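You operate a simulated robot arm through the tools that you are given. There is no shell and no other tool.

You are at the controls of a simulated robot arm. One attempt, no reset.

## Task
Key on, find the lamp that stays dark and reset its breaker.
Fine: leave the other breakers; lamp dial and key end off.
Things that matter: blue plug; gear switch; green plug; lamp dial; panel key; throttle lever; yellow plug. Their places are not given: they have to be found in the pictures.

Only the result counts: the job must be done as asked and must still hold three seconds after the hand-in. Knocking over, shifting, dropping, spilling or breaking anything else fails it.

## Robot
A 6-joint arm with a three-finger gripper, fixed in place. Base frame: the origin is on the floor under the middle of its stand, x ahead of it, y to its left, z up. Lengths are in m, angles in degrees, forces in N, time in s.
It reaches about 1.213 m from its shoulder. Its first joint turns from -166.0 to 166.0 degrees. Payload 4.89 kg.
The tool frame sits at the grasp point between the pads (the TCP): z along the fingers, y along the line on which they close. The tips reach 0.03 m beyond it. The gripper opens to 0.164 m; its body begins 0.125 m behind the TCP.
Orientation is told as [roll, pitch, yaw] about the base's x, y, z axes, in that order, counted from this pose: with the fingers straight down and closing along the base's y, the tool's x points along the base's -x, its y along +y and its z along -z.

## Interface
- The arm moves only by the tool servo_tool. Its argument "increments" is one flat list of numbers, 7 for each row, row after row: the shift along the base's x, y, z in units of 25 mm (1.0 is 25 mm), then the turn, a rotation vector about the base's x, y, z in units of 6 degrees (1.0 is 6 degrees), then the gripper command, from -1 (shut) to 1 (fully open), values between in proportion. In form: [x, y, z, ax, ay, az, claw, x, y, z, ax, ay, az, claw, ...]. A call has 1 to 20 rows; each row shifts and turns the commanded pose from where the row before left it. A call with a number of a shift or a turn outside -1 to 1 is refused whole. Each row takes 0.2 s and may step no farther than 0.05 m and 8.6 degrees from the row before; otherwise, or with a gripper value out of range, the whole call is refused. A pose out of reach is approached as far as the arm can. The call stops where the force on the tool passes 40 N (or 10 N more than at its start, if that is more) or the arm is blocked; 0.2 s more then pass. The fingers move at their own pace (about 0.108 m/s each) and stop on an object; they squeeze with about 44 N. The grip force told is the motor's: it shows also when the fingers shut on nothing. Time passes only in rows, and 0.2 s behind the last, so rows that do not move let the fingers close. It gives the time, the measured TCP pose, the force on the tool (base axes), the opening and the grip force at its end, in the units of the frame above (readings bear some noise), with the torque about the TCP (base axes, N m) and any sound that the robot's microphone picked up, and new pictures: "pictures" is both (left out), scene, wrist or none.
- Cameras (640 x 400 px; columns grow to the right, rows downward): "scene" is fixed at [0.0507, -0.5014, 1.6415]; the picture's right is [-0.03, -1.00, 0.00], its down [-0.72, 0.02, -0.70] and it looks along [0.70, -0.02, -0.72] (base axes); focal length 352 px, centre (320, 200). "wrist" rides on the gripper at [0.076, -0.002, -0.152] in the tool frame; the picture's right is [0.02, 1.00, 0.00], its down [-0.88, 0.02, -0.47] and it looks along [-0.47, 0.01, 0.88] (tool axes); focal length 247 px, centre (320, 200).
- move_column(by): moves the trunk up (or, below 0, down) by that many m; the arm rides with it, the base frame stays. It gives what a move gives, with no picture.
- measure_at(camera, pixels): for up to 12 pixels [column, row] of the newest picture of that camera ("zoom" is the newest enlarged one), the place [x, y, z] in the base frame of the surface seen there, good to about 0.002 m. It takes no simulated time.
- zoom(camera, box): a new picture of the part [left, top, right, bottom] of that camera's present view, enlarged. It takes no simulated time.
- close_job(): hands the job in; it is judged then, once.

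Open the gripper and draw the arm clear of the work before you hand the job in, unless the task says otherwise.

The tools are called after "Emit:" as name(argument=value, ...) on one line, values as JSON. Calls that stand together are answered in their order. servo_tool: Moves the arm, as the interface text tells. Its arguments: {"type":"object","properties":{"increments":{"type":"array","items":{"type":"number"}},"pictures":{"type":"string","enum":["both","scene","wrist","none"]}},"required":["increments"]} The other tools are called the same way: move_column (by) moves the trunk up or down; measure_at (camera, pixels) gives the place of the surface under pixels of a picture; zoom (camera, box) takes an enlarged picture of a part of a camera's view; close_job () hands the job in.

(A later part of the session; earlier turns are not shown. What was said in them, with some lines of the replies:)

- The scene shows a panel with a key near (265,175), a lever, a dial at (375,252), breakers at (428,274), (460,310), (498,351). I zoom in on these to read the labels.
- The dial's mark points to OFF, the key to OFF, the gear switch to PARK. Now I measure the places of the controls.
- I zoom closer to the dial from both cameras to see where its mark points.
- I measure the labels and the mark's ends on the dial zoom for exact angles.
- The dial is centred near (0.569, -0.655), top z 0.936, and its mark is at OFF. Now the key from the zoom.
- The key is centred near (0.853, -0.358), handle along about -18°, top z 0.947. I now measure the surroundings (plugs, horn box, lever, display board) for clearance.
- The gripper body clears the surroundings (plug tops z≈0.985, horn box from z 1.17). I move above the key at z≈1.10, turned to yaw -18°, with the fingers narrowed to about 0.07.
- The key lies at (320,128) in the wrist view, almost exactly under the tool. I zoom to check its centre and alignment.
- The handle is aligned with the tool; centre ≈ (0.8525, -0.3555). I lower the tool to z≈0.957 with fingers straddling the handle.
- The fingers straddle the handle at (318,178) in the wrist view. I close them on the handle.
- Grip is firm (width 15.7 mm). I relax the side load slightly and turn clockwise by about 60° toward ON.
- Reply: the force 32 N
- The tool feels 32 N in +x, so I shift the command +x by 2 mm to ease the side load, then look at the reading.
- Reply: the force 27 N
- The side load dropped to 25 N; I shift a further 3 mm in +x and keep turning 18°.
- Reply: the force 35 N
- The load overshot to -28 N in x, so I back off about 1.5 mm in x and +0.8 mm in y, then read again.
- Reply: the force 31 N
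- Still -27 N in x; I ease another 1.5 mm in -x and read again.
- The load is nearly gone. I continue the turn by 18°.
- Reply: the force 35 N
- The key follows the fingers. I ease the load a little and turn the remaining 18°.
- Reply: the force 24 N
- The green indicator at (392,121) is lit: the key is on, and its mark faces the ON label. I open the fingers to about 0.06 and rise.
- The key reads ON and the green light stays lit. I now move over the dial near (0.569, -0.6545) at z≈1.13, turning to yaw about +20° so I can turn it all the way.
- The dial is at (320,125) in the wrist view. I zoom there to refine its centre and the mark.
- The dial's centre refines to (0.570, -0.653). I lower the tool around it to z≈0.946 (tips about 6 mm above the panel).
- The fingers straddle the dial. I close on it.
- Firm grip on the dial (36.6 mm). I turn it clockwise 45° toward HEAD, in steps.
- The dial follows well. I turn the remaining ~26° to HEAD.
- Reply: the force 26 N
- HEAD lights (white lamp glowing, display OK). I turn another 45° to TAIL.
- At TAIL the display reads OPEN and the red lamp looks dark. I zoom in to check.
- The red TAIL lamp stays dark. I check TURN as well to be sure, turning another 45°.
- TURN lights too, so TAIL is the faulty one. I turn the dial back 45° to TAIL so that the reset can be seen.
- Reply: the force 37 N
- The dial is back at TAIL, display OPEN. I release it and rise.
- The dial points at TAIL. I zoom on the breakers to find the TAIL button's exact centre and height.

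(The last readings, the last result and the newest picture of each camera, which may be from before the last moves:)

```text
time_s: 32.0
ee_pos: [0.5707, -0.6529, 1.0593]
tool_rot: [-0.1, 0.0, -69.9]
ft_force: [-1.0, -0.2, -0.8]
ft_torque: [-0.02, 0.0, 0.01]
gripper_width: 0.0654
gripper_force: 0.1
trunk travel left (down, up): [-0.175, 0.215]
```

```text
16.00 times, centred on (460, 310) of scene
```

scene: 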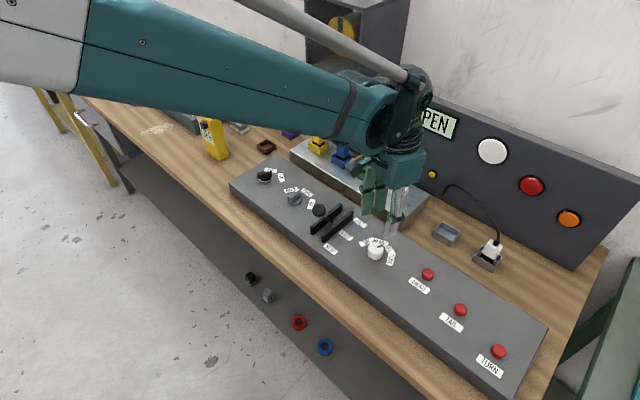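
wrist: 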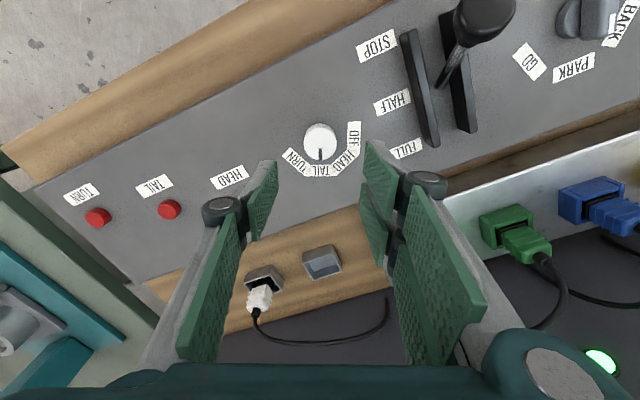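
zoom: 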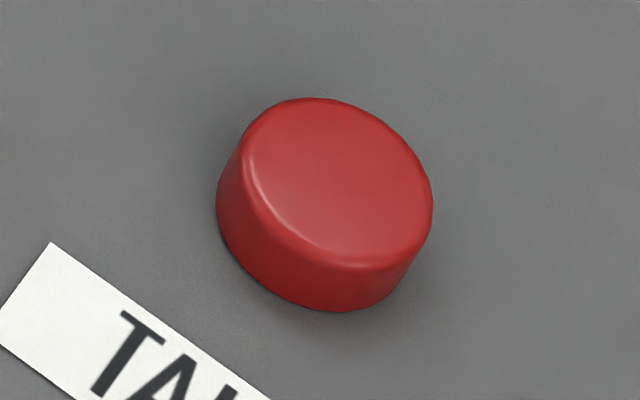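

Emit:
measure_at(camera="zoom", pixels=[[335, 180], [255, 170], [425, 200], [320, 105], [350, 255], [230, 200], [330, 300], [500, 100], [335, 200]])

```text
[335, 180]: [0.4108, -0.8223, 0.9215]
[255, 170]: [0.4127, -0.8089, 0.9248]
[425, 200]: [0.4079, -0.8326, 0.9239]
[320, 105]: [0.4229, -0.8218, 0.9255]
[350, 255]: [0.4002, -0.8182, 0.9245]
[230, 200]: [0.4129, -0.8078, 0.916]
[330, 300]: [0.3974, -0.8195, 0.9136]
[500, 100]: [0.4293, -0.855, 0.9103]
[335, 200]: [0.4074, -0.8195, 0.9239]
```

The TAIL button's centre is about (0.411, -0.8205), top z 0.924. I check the green structure at the right for clearance before moving there.

Emit:
measure_at(camera="scene", pixels=[[620, 330], [600, 390], [632, 270], [590, 340], [560, 360]])

Emit:
measure_at(camera="wrist", pixels=[[30, 250], [20, 170], [60, 330], [168, 209], [98, 217], [180, 120]])

```text
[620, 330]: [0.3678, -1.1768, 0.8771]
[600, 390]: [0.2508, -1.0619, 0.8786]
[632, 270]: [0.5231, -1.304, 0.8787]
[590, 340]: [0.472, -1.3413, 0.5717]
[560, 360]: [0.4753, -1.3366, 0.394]
```

```text
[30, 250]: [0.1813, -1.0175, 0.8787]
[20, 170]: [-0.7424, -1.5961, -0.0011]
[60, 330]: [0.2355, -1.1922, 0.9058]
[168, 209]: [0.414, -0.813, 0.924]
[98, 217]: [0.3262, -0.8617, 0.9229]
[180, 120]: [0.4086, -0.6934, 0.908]
```

The neighbouring table is low (z 0.88), so the way is clear. I move above the TAIL button with the fingers shut.

Emit:
servo_tool(increments=[-0.8, -0.838, 0, 0, 0, 0, -0.6, -0.8, -0.838, 0, 0, 0, 0, -1, -0.8, -0.838, 0, 0, 0, 0, -1, -0.8, -0.838, 0, 0, 0, 0, -1, -0.8, -0.838, 0, 0, 0, 0, -1, -0.8, -0.838, 0, 0, 0, 0, -1, -0.8, -0.838, 0, 0, 0, 0, -1, -0.79, -0.838, 0, 0, 0, 0, -1, 0, 0, -0.8, 0, 0, 0, -1, 0, 0, -0.8, 0, 0, 0, -1, 0, 0, 0, 0, 0, 0, -1])

```text
time_s: 34.4
ee_pos: [0.4097, -0.823, 1.0204]
tool_rot: [-0.1, 0.0, -69.9]
ft_force: [-0.4, 0.3, -0.1]
ft_torque: [0.01, -0.01, 0.01]
gripper_width: 0.0001
gripper_force: 44.1
trunk travel left (down, up): [-0.175, 0.215]
```

scene: 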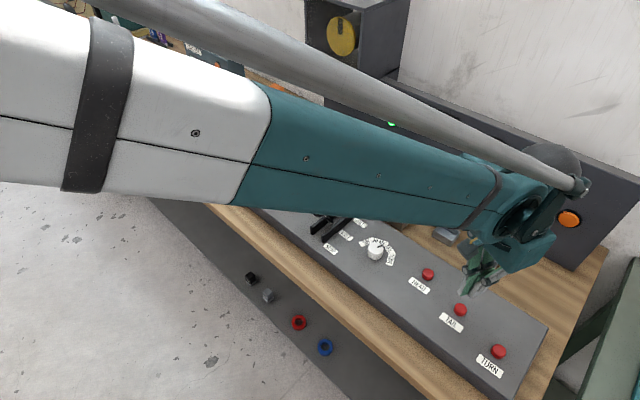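
wrist: 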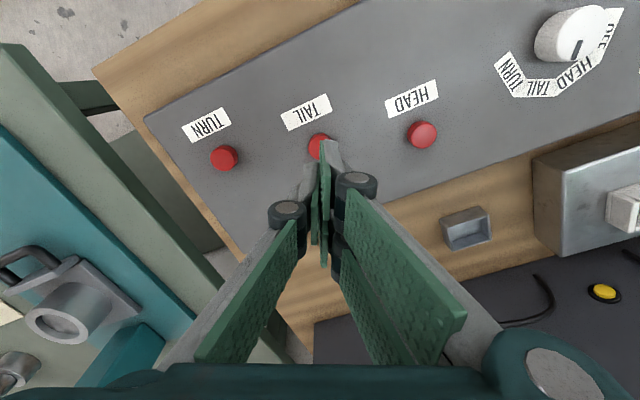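

The shut fingertips hang above the TAIL button at (318,145). I adjust ~2 mm and lower to just above it.

Emit:
servo_tool(increments=[0.05, 0.1, -0.8, 0, 0, 0, -1, 0, 0, -0.8, 0, 0, 0, -1, 0, 0, -0.6, 0, 0, 0, -1, 0, 0, -0.2, 0, 0, 0, -1, 0, 0, 0, 0, 0, 0, -1])

```text
time_s: 35.6
ee_pos: [0.4106, -0.8206, 0.9589]
tool_rot: [0.1, 0.0, -69.9]
ft_force: [-0.3, 0.1, 0.0]
ft_torque: [0.02, 0.03, 0.03]
gripper_width: 0.0001
gripper_force: 43.9
trunk travel left (down, up): [-0.175, 0.215]
```

scene: 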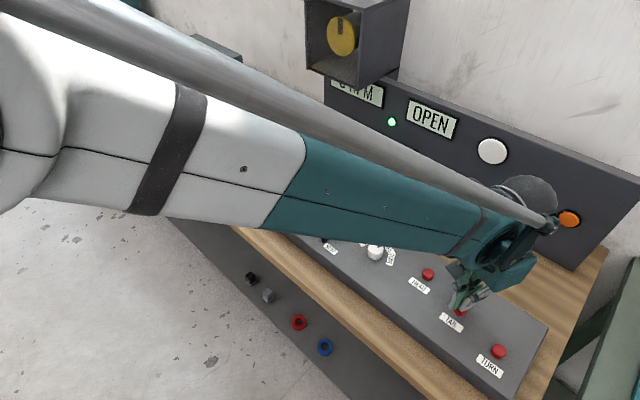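
wrist: 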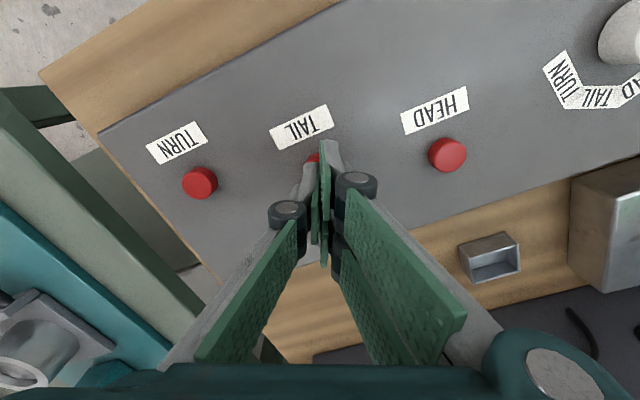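

The tips are a few mm above the button, the display still reads OPEN. I press down slowly.

Emit:
servo_tool(increments=[0, 0, -0.08, 0, 0, 0, -1, 0, 0, -0.08, 0, 0, 0, -1, 0, 0, -0.08, 0, 0, 0, -1, 0, 0, -0.08, 0, 0, 0, -1, 0, 0, 0, 0, 0, 0, -1])

```text
time_s: 36.8
ee_pos: [0.4104, -0.8198, 0.9516]
tool_rot: [0.0, 0.0, -69.9]
ft_force: [-0.8, 0.2, -0.2]
ft_torque: [-0.04, 0.0, 0.0]
gripper_width: 0.0001
gripper_force: 44.2
trunk travel left (down, up): [-0.175, 0.215]
```

scene: 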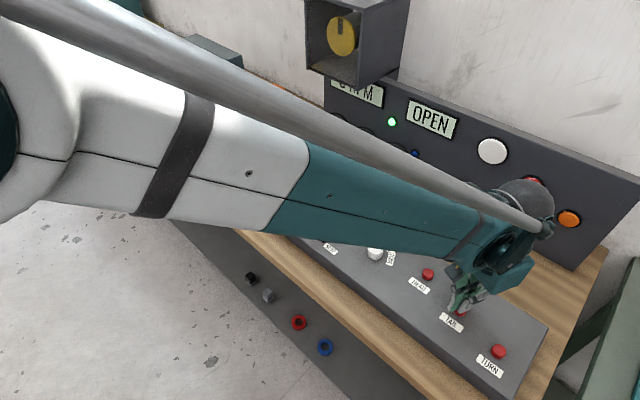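
wrist: 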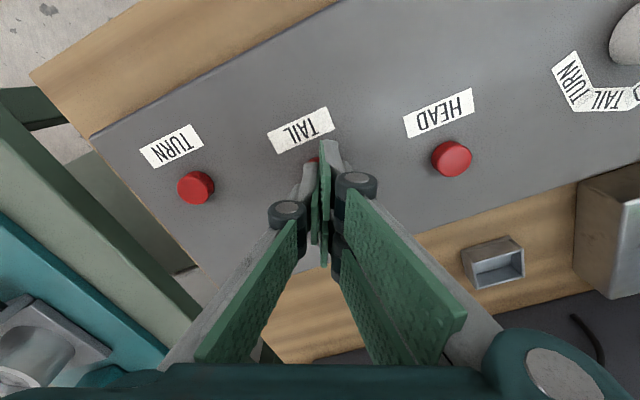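

No contact yet at z 0.9516. I keep pressing in small steps.

Emit:
servo_tool(increments=[0, 0, -0.08, 0, 0, 0, -1, 0, 0, -0.08, 0, 0, 0, -1, 0, 0, -0.08, 0, 0, 0, -1, 0, 0, 0, 0, 0, 0, -1], pictures="scene")

```text
time_s: 37.8
ee_pos: [0.4098, -0.8198, 0.9457]
tool_rot: [0.0, 0.0, -69.9]
ft_force: [0.1, -0.5, 3.6]
ft_torque: [0.01, -0.02, 0.04]
gripper_width: 0.0063
gripper_force: 45.4
trunk travel left (down, up): [-0.175, 0.215]
heard: click
```

scene: 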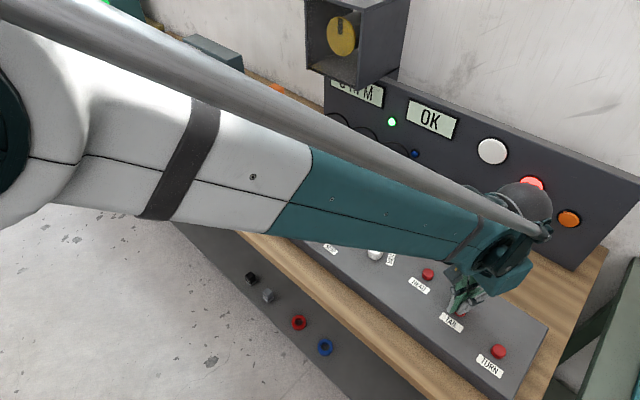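

A click was heard, the display reads OK and the red lamp at (532,184) glows. I rise clear of the button.

Emit:
servo_tool(increments=[0, 0, 0.3, 0, 0, 0, -1, 0, 0, 0.8, 0, 0, 0, -1, 0, 0, 1, 0, 0, 0, -1, 0, 0, 1, 0, 0, 0, -1, 0, 0, 1, 0, 0, 0, -0.6, 0, 0, 1, 0, 0, 0, -0.2, 0, 0, 0, 0, 0, 0, -0.2])

```text
time_s: 39.4
ee_pos: [0.4087, -0.8194, 1.0762]
tool_rot: [0.0, 0.0, -69.9]
ft_force: [-0.3, -0.3, 0.0]
ft_torque: [-0.02, -0.03, 0.0]
gripper_width: 0.0657
gripper_force: 0.1
trunk travel left (down, up): [-0.175, 0.215]
```

scene: 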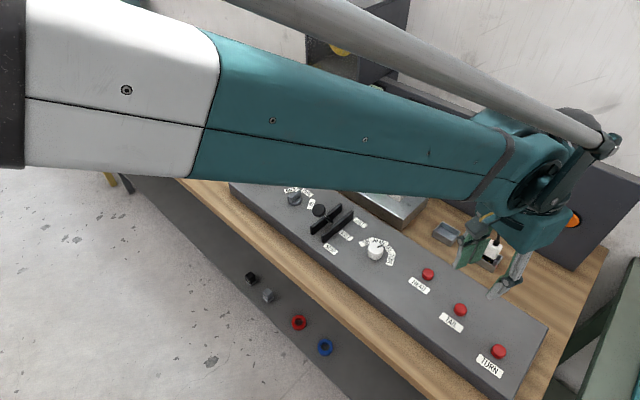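
wrist: 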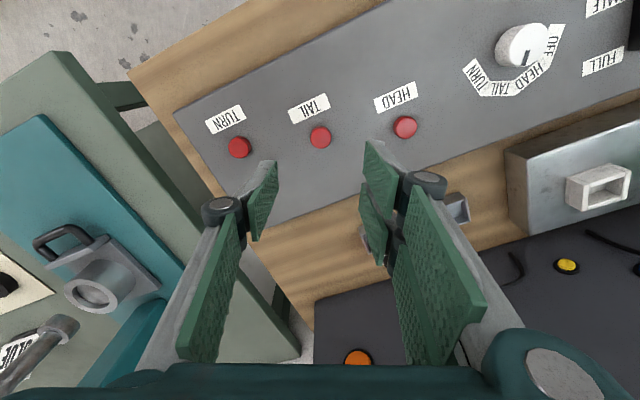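

The breaker is reset. I go back over the dial and check alignment before lowering.

Emit:
servo_tool(increments=[0.806, 0.832, 0, 0, 0, 0, -0.2, 0.806, 0.832, 0, 0, 0, 0, -0.2, 0.806, 0.832, 0, 0, 0, 0, -0.2, 0.806, 0.832, 0, 0, 0, 0, -0.2, 0.806, 0.832, 0, 0, 0, 0, -0.2, 0.806, 0.832, 0, 0, 0, 0, -0.2, 0.806, 0.832, 0, 0, 0, 0, -0.2, 0.806, 0.832, 0, 0, 0, 0, -0.2, 0, 0, 0, 0, 0, 0, -0.2])

```text
time_s: 41.4
ee_pos: [0.573, -0.6529, 1.0715]
tool_rot: [0.0, 0.0, -69.8]
ft_force: [-1.0, -0.1, 0.0]
ft_torque: [-0.03, 0.01, 0.0]
gripper_width: 0.0657
gripper_force: 0.0
trunk travel left (down, up): [-0.175, 0.215]
```

scene: 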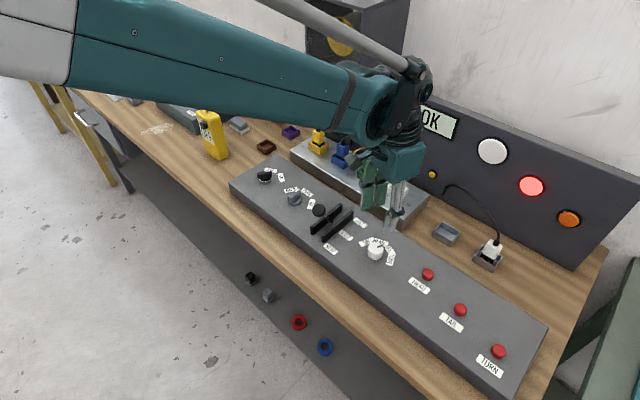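
wrist: 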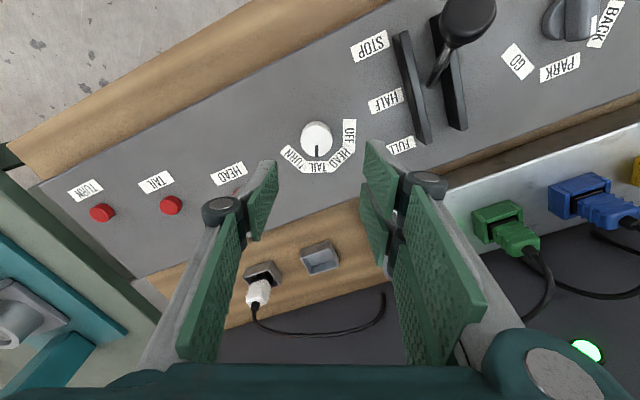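

The red TAIL lamp glows with the dial at TAIL. I shift ~2.5 mm and lower around the dial, then close on it.

Emit:
servo_tool(increments=[-0.1, -0.02, -0.8, 0, 0, 0, -0.2, 0, 0, -0.9, 0, 0, 0, -0.2, 0, 0, -0.9, 0, 0, 0, -0.2, 0, 0, -0.9, 0, 0, 0, -0.2, 0, 0, -0.8, 0, 0, 0, -0.2, 0, 0, -0.5, 0, 0, 0, -0.2, 0, 0, -0.2, 0, 0, 0, -0.2, 0, 0, 0, 0, 0, 0, -0.2], pictures="wrist")

```text
time_s: 43.2
ee_pos: [0.5707, -0.6553, 0.9477]
tool_rot: [0.0, -0.1, -69.9]
ft_force: [0.2, -0.3, -0.6]
ft_torque: [0.02, 0.02, -0.02]
gripper_width: 0.0654
gripper_force: 0.1
trunk travel left (down, up): [-0.175, 0.215]
```

wrist: 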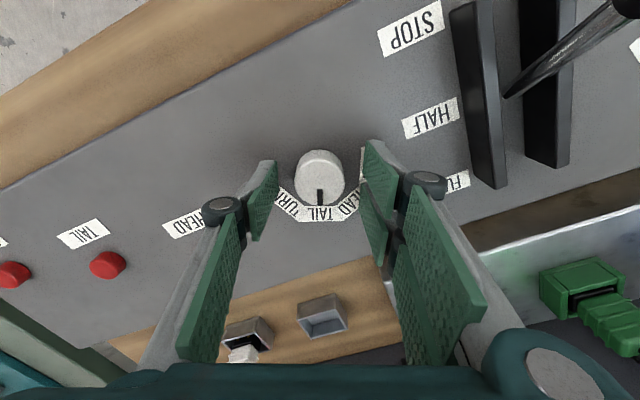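

The dial sits centred between the fingers. I close on it.

Emit:
servo_tool(increments=[0, 0, 0, 0, 0, 0, -0.5, 0, 0, 0, 0, 0, 0, -0.8, 0, 0, 0, 0, 0, 0, -1, 0, 0, 0, 0, 0, 0, -1], pictures="wrist")

```text
time_s: 44.2
ee_pos: [0.5698, -0.6552, 0.9487]
tool_rot: [0.0, 0.0, -69.8]
ft_force: [-9.3, -1.4, -3.8]
ft_torque: [-0.12, 0.25, 0.02]
gripper_width: 0.0366
gripper_force: 45.4
trunk travel left (down, up): [-0.175, 0.215]
```

wrist: 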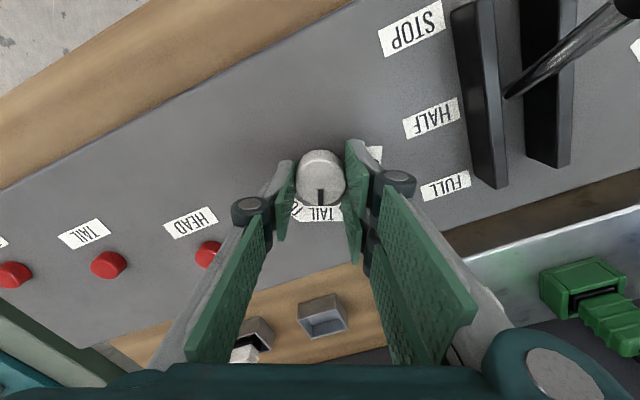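

Firm grip again. I turn counter-clockwise 45° to HEAD first, watching the load.

Emit:
servo_tool(increments=[-0.02, 0, 0, 0, 0, 0.83, -1, 0, 0, 0, 0, 0, 0.83, -1, 0, 0, 0, 0, 0, 0.83, -1, 0, 0, 0, 0, 0, 0.83, -1, 0, 0, 0, 0, 0, 0.83, -1, 0, 0, 0, 0, 0, 0.83, -1, 0, 0, 0, 0, 0, 0.83, -1, 0, 0, 0, 0, 0, 0.83, -1, 0, 0, 0, 0, 0, 0.83, -1, 0, 0, 0, 0, 0, 0, -1])

```text
time_s: 46.4
ee_pos: [0.569, -0.6547, 0.9496]
tool_rot: [0.0, 0.0, -24.9]
ft_force: [15.6, -17.7, 7.6]
ft_torque: [-0.54, -0.73, 0.01]
gripper_width: 0.0367
gripper_force: 45.2
trunk travel left (down, up): [-0.175, 0.215]
```

scene: 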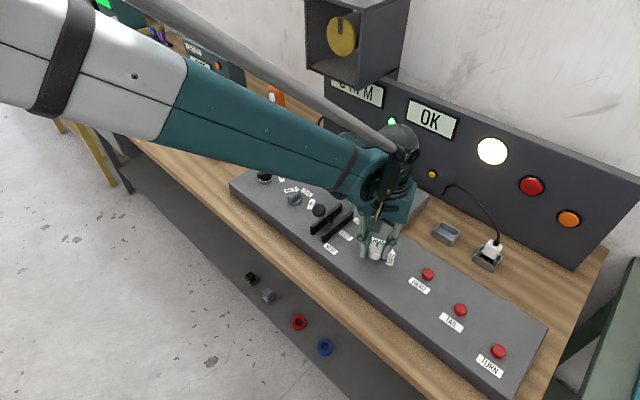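
wrist: 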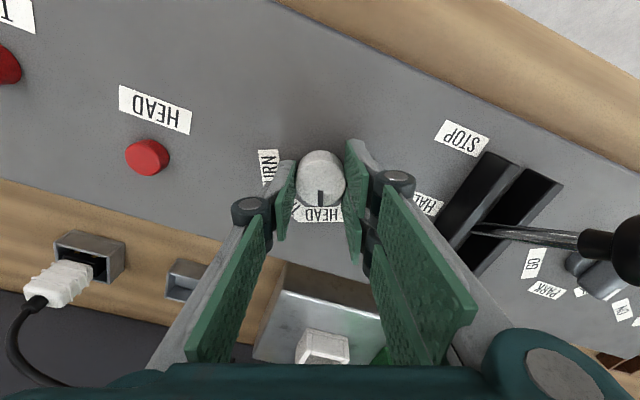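

The dial is at HEAD (white lamp lit). I ease the side load a little and turn another 45° to OFF.

Emit:
servo_tool(increments=[0.03, -0.03, 0, 0, 0, 0.83, -1, 0, 0, 0, 0, 0, 0.83, -1, 0, 0, 0, 0, 0, 0.83, -1, 0, 0, 0, 0, 0, 0.83, -1, 0, 0, 0, 0, 0, 0.83, -1, 0, 0, 0, 0, 0, 0.83, -1, 0, 0, 0, 0, 0, 0.83, -1, 0, 0, 0, 0, 0, 0.83, -1, 0, 0, 0, 0, 0, 0.83, -1, 0, 0, 0, 0, 0, 0, -1])

```text
time_s: 48.6
ee_pos: [0.5692, -0.6543, 0.949]
tool_rot: [0.0, 0.0, 19.8]
ft_force: [-9.7, 12.9, -8.6]
ft_torque: [0.47, -0.02, 0.05]
gripper_width: 0.0366
gripper_force: 45.2
trunk travel left (down, up): [-0.175, 0.215]
```

scene: 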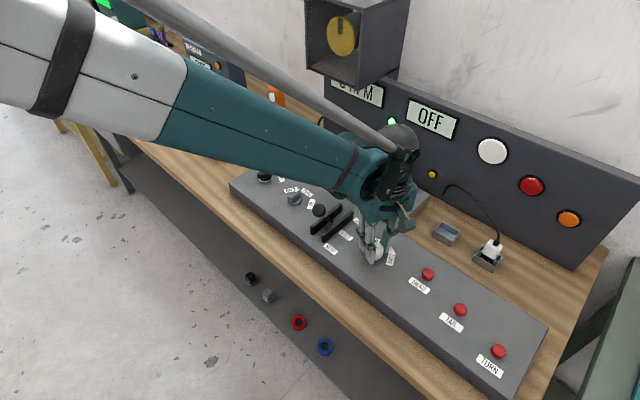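
wrist: 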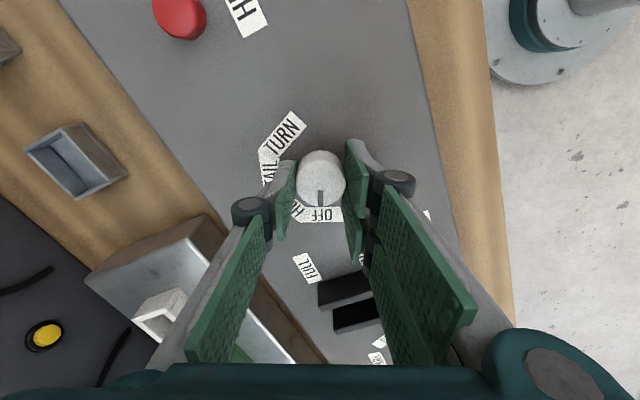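

The display reads OFF and the dial mark is at OFF. I release and rise to z≈1.10.

Emit:
servo_tool(increments=[0, 0, 0, 0, 0, 0.1, -1, 0, 0, 0, 0, 0, 0, -0.8, 0, 0, 0, 0, 0, 0, -0.5, 0, 0, 0, 0, 0, 0, -0.2, 0, 0, 0, 0, 0, 0, -0.2, 0, 0, 0.5, 0, 0, 0, -0.2, 0, 0, 1, 0, 0, 0, -0.2, 0, 0, 1, 0, 0, 0, -0.2, 0, 0, 1, 0, 0, 0, -0.2, 0, 0, 1, 0, 0, 0, -0.2, 0, 0, 1, 0, 0, 0, -0.2, 0, 0, 1, 0, 0, 0, -0.2, 0, 0, 0.8, 0, 0, 0, -0.2])

```text
time_s: 51.4
ee_pos: [0.5707, -0.6555, 1.1312]
tool_rot: [-0.1, 0.0, 20.4]
ft_force: [0.4, 0.2, 0.2]
ft_torque: [0.03, 0.0, -0.02]
gripper_width: 0.0655
gripper_force: 0.0
trunk travel left (down, up): [-0.175, 0.215]
```

scene: 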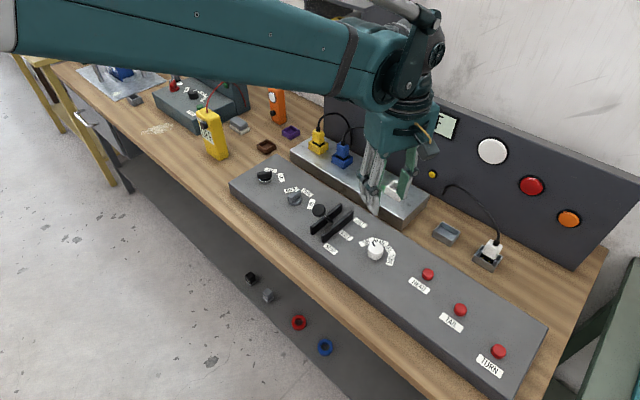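
wrist: 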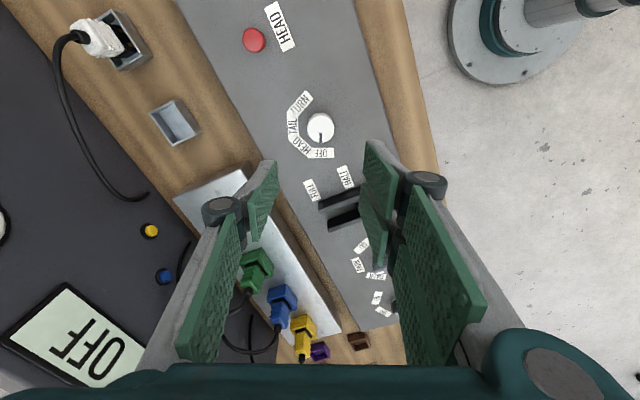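

The dial is at OFF. I go back over the key, turning to yaw about -74° to match its ON position.

Emit:
servo_tool(increments=[0.703, 0.749, 0, 0, 0, -0.98, -0.25, 0.703, 0.749, 0, 0, 0, -0.98, -0.25, 0.703, 0.749, 0, 0, 0, -0.98, -0.25, 0.703, 0.749, 0, 0, 0, -0.98, -0.25, 0.703, 0.749, 0, 0, 0, -0.98, -0.25, 0.703, 0.749, 0, 0, 0, -0.98, -0.25, 0.703, 0.749, 0, 0, 0, -0.98, -0.25, 0.703, 0.749, 0, 0, 0, -0.98, -0.25, 0.703, 0.749, 0, 0, 0, -0.98, -0.25, 0.703, 0.749, 0, 0, 0, -0.98, -0.25, 0.703, 0.749, 0, 0, 0, -0.98, -0.25, 0.703, 0.749, 0, 0, 0, -0.98, -0.25, 0.703, 0.749, 0, 0, 0, -0.98, -0.25, 0.703, 0.749, 0, 0, 0, -0.98, -0.25, 0.703, 0.749, 0, 0, 0, -0.98, -0.25, 0.703, 0.749, 0, 0, 0, -0.98, -0.25, 0, 0, 0, 0, 0, 0, -0.25])

```text
time_s: 55.0
ee_pos: [0.8517, -0.3538, 1.1302]
tool_rot: [0.0, 0.0, -73.8]
ft_force: [0.0, 0.2, 0.2]
ft_torque: [0.01, 0.01, -0.04]
gripper_width: 0.0615
gripper_force: 0.0
trunk travel left (down, up): [-0.175, 0.215]
```

scene: 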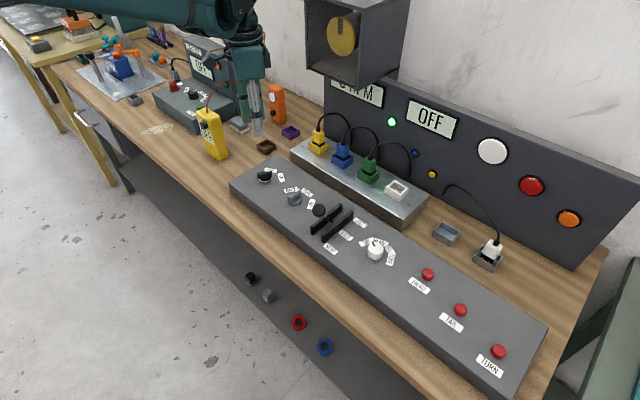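
wrist: 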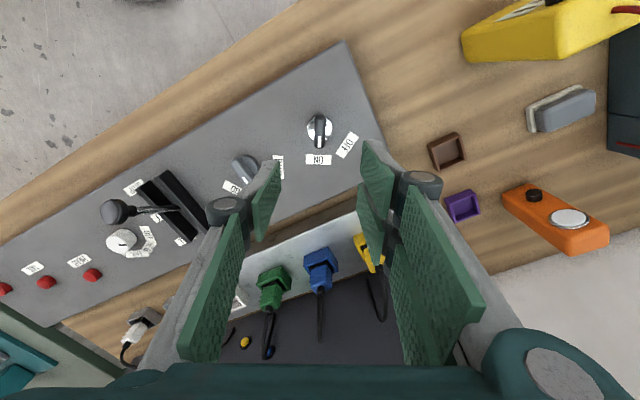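

The key is at (319,128) in the wrist view. I zoom to check its alignment with the fingers.

Emit:
zoom(camera="wrist", box=[270, 90, 370, 170])

Emit:
zoom(camera="scene", box=[350, 230, 410, 270])

```text
5.00 times, centred on (320, 130) of wrist
```

zoom: 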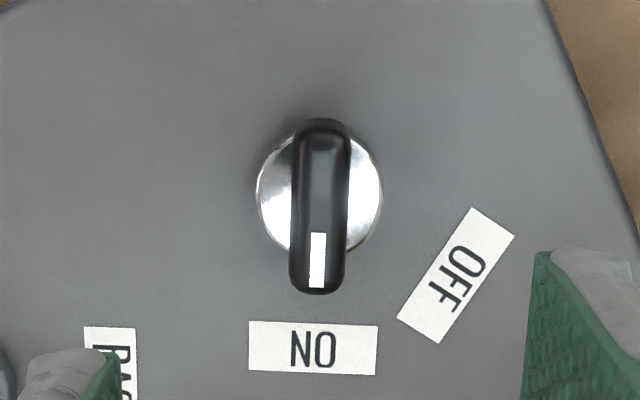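

```text
10.00 times, centred on (380, 250) of scene
```

zoom: 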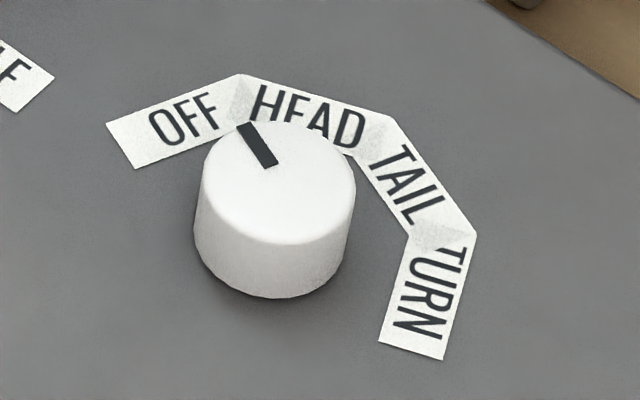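

The dial is exactly at OFF again, and the key's handle lies along the tool. I lower over the key to z≈0.957.

Emit:
servo_tool(increments=[0, -0.05, -0.8, 0, 0, 0, -0.25, 0, 0, -1, 0, 0, 0, -0.3, 0, 0, -1, 0, 0, 0, -0.3, 0, 0, -1, 0, 0, 0, -0.3, 0, 0, -1, 0, 0, 0, -0.3, 0, 0, -1, 0, 0, 0, -0.3, 0, 0, -0.7, 0, 0, 0, -0.3, 0, 0, -0.4, 0, 0, 0, -0.3, 0, 0, 0, 0, 0, 0, -0.3], pictures="wrist")

```text
time_s: 57.0
ee_pos: [0.8505, -0.3555, 0.9567]
tool_rot: [-0.1, 0.0, -73.7]
ft_force: [0.5, 0.0, -0.8]
ft_torque: [-0.01, 0.04, 0.01]
gripper_width: 0.0575
gripper_force: 0.1
trunk travel left (down, up): [-0.175, 0.215]
```

wrist: 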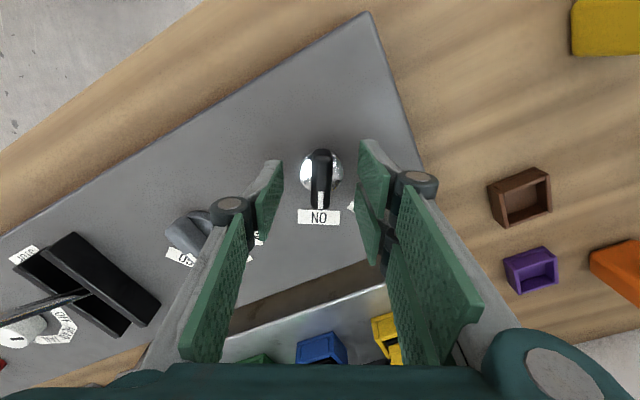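

The handle is centred between the fingers and the gear switch is clear of them. I close on the handle.

Emit:
servo_tool(increments=[0, 0, 0, 0, 0, 0, -0.7, 0, 0, 0, 0, 0, 0, -0.9, 0, 0, 0, 0, 0, 0, -1, 0, 0, 0, 0, 0, 0, -1], pictures="wrist")

```text
time_s: 58.0
ee_pos: [0.8528, -0.3557, 0.9582]
tool_rot: [0.0, 0.0, -73.6]
ft_force: [18.5, 3.5, 3.4]
ft_torque: [0.02, -0.54, -0.02]
gripper_width: 0.016
gripper_force: 45.1
trunk travel left (down, up): [-0.175, 0.215]
```

wrist: 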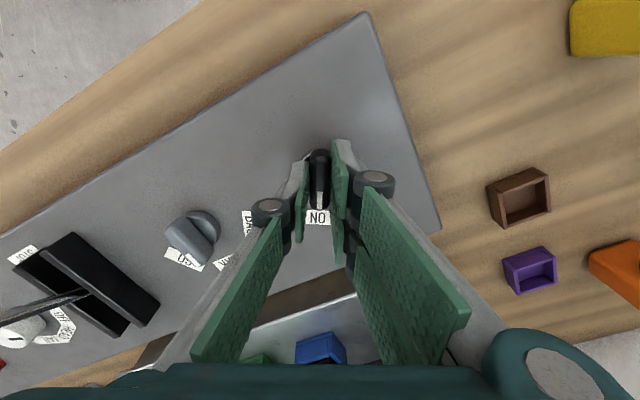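

Grip is firm. I ease +1 mm in x and turn counter-clockwise 18°.

Emit:
servo_tool(increments=[0.04, 0, 0, 0, 0, 0, -1, 0, 0, 0, 0, 0, 1, -1, 0, 0, 0, 0, 0, 1, -1, 0, 0, 0, 0, 0, 1, -1, 0, 0, 0, 0, 0, 0, -1], pictures="wrist")

```text
time_s: 59.2
ee_pos: [0.8517, -0.3561, 0.9573]
tool_rot: [0.0, 0.0, -55.5]
ft_force: [-9.8, 5.1, -14.7]
ft_torque: [-0.37, -0.03, 0.0]
gripper_width: 0.0158
gripper_force: 44.7
trunk travel left (down, up): [-0.175, 0.215]
```

wrist: 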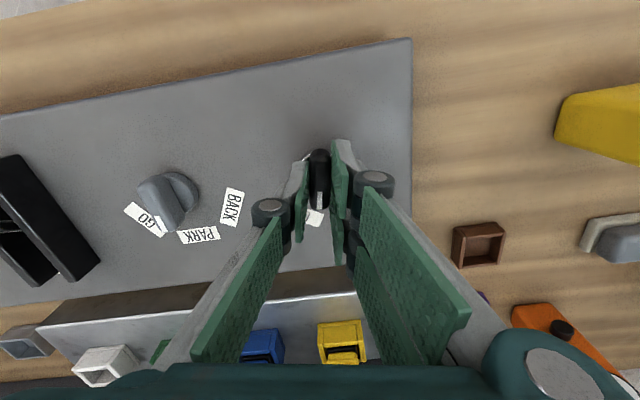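

The key follows with low load. I turn another 18°.

Emit:
servo_tool(increments=[-0.02, 0.02, 0, 0, 0, 1, -1, 0, 0, 0, 0, 0, 1, -1, 0, 0, 0, 0, 0, 1, -1, 0, 0, 0, 0, 0, 0, -1], pictures="wrist")

```text
time_s: 60.2
ee_pos: [0.8515, -0.3561, 0.958]
tool_rot: [0.0, 0.0, -37.6]
ft_force: [-8.0, 0.8, -23.2]
ft_torque: [0.18, 0.53, 0.02]
gripper_width: 0.0159
gripper_force: 45.5
trunk travel left (down, up): [-0.175, 0.215]
```

wrist: 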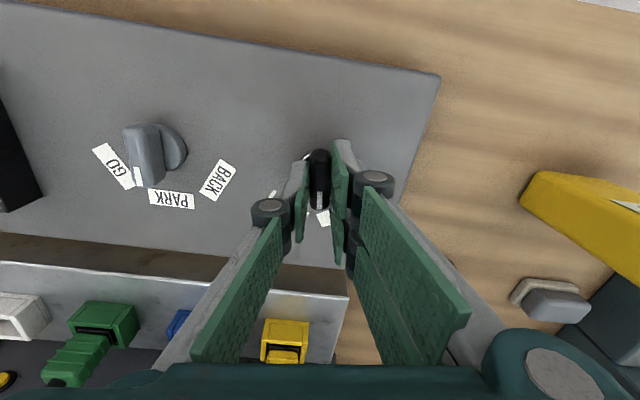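

Still following. I turn the last ~20° to reach OFF (yaw ≈ -17°), lowering the pull slightly.

Emit:
servo_tool(increments=[-0.02, 0, -0.02, 0, 0, 0.9, -1, 0, 0, 0, 0, 0, 0.9, -1, 0, 0, 0, 0, 0, 0.9, -1, 0, 0, 0, 0, 0, 0.7, -1, 0, 0, 0, 0, 0, 0, -1])

```text
time_s: 61.4
ee_pos: [0.8519, -0.3567, 0.9573]
tool_rot: [0.0, 0.0, -17.2]
ft_force: [-1.2, -2.8, -5.0]
ft_torque: [-0.23, -0.44, 0.05]
gripper_width: 0.016
gripper_force: 44.9
trunk travel left (down, up): [-0.175, 0.215]
```

scene: 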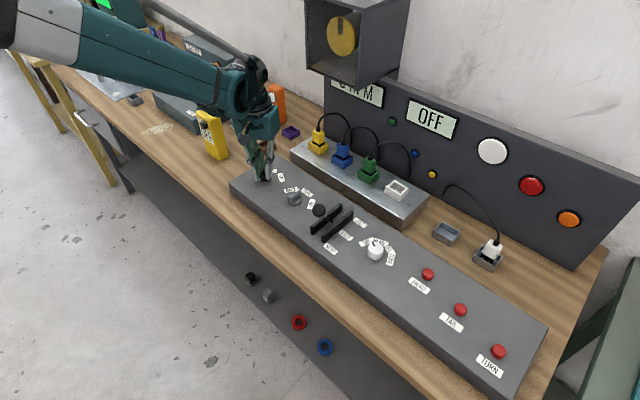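
wrist: 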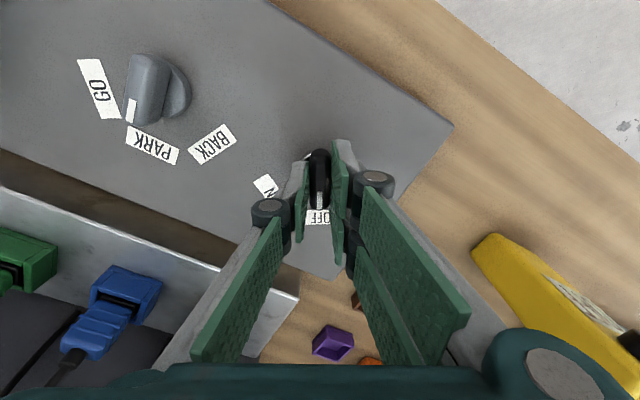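

The green light at (392,121) is off: the key is off, its mark at OFF. I release, rise and draw back.

Emit:
servo_tool(increments=[0, 0, 0, 0, 0, 0, -0.8, 0, 0, 0, 0, 0, 0, -0.5, 0, 0, 0, 0, 0, 0, -0.3, 0, 0, 0, 0, 0, 0, -0.3, 0, 0, 0.5, 0, 0, 0, -0.3, 0, 0, 1, 0, 0, 0, -0.3, 0, 0, 1, 0, 0, 0, -0.3, 0, 0, 1, 0, 0, 0, -0.3, 0, 0, 1, 0, 0, 0, -0.3, 0, 0, 1, 0, 0, 0, -0.3, 0, 0, 1, 0, 0, 0, -0.3, 0, 0, 0, 0, 0, 0, -0.3])

```text
time_s: 64.0
ee_pos: [0.8518, -0.3559, 1.1202]
tool_rot: [0.0, 0.0, -17.2]
ft_force: [-0.5, 1.0, 0.6]
ft_torque: [-0.06, -0.07, 0.01]
gripper_width: 0.0572
gripper_force: 0.1
trunk travel left (down, up): [-0.175, 0.215]
```

scene: 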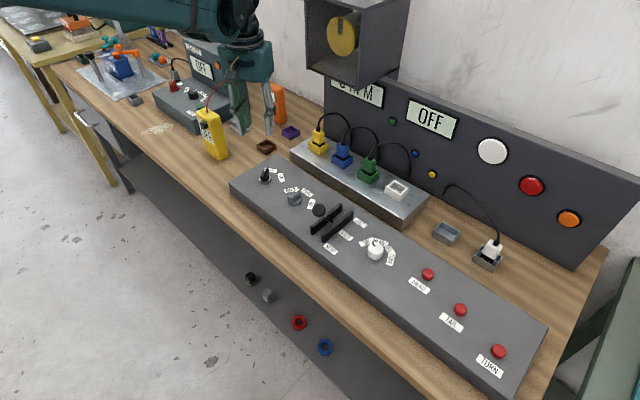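
wrist: 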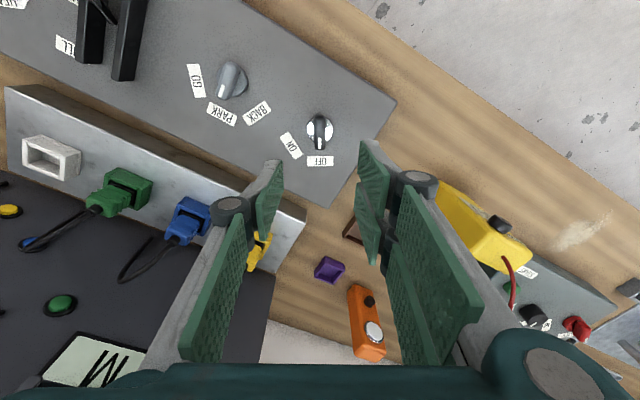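

I draw the arm back toward its start pose, away from the panel, and open the gripper.

Emit:
servo_tool(increments=[0, 0, 0.9, 0, 0, 0, -0.3, -0.9, 0.2, 0.5, 0, 0, 0.25, -0.3, -0.9, 0.2, 0.5, 0, 0, 0.25, -0.3, -0.9, 0.2, 0.5, 0, 0, 0.25, -0.3, -0.9, 0.2, 0.5, 0, 0, 0.25, 0, -0.9, 0.2, 0.5, 0, 0, 0.25, 0.3, -0.9, 0.2, 0, 0, 0, 0.25, 0.6, -0.9, 0.2, 0, 0, 0, 0.25, 1, -0.9, 0.2, 0, 0, 0, 0.25, 1, -0.9, 0.2, 0, 0, 0, 0.25, 1, -0.9, 0.2, 0, 0, 0, 0.25, 1, -0.9, 0.2, 0, 0, 0, 0.25, 1, -0.9, 0.2, 0, 0, 0, 0.1, 1, 0, 0, 0, 0, 0, 0, 1])

Emit:
zoom(camera="scene", box=[230, 150, 330, 220])

Emit:
zoom(camera="scene", box=[300, 70, 600, 380])

```text
time_s: 67.0
ee_pos: [0.5822, -0.2946, 1.2065]
tool_rot: [0.0, -0.1, -0.2]
ft_force: [-0.5, 0.6, -0.4]
ft_torque: [-0.02, -0.03, 0.01]
gripper_width: 0.1641
gripper_force: 0.0
trunk travel left (down, up): [-0.175, 0.215]
```

scene: 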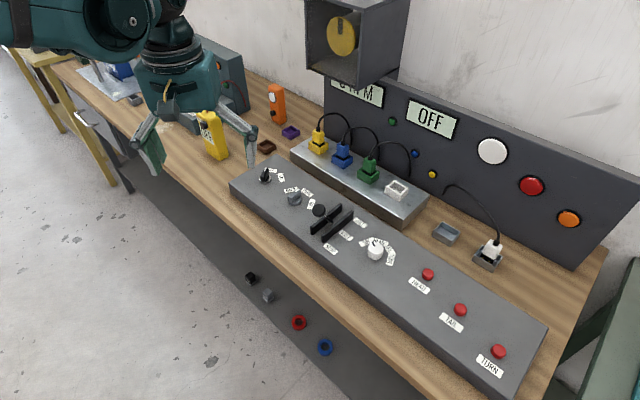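
wrist: 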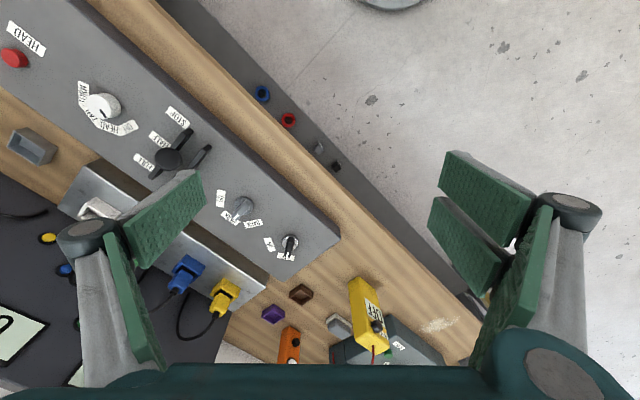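

```text
5.71 times, centred on (280, 185) of scene
```

zoom: 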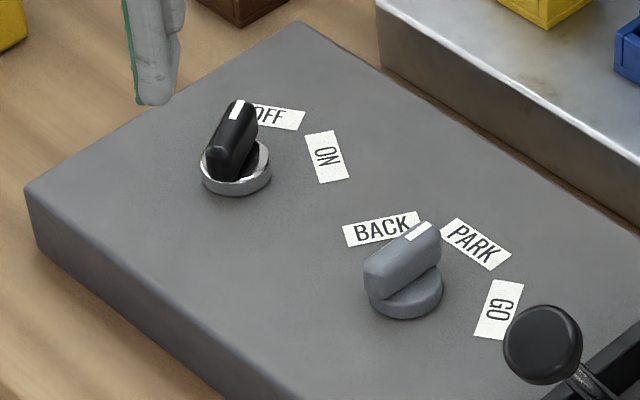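

```text
1.29 times, centred on (450, 225) of scene
```

zoom: 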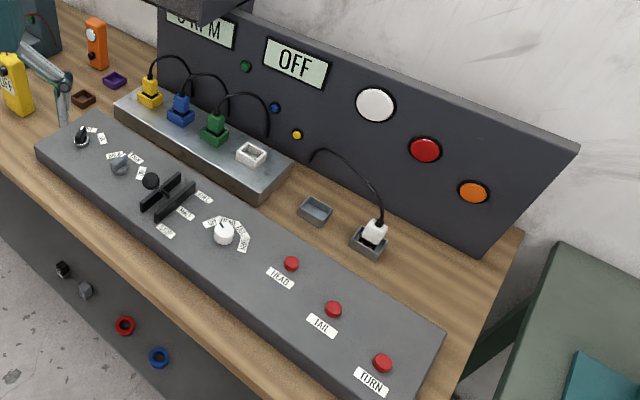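

The key and the dial are both at OFF. The gear switch, lever, plugs and other breakers look as they did at the start, and the arm is clear with the gripper open, so I hand the job in.

Emit:
close_job()

```text
The job is handed in.
```

The tail lamp was the one that stayed dark, and I reset its breaker; the job is handed in.

With the key on, HEAD and TURN lit normally. At TAIL the lamp stayed dark and the display read OPEN. After I pressed the TAIL breaker there was a click, the red lamp lit and the display changed to OK.

I then turned the lamp dial back to OFF and the key to OFF. I did not touch the other breakers, the plugs, the gear switch or the throttle lever, and they looked unchanged in the last pictures. The arm was drawn clear with the gripper open before hand-in.
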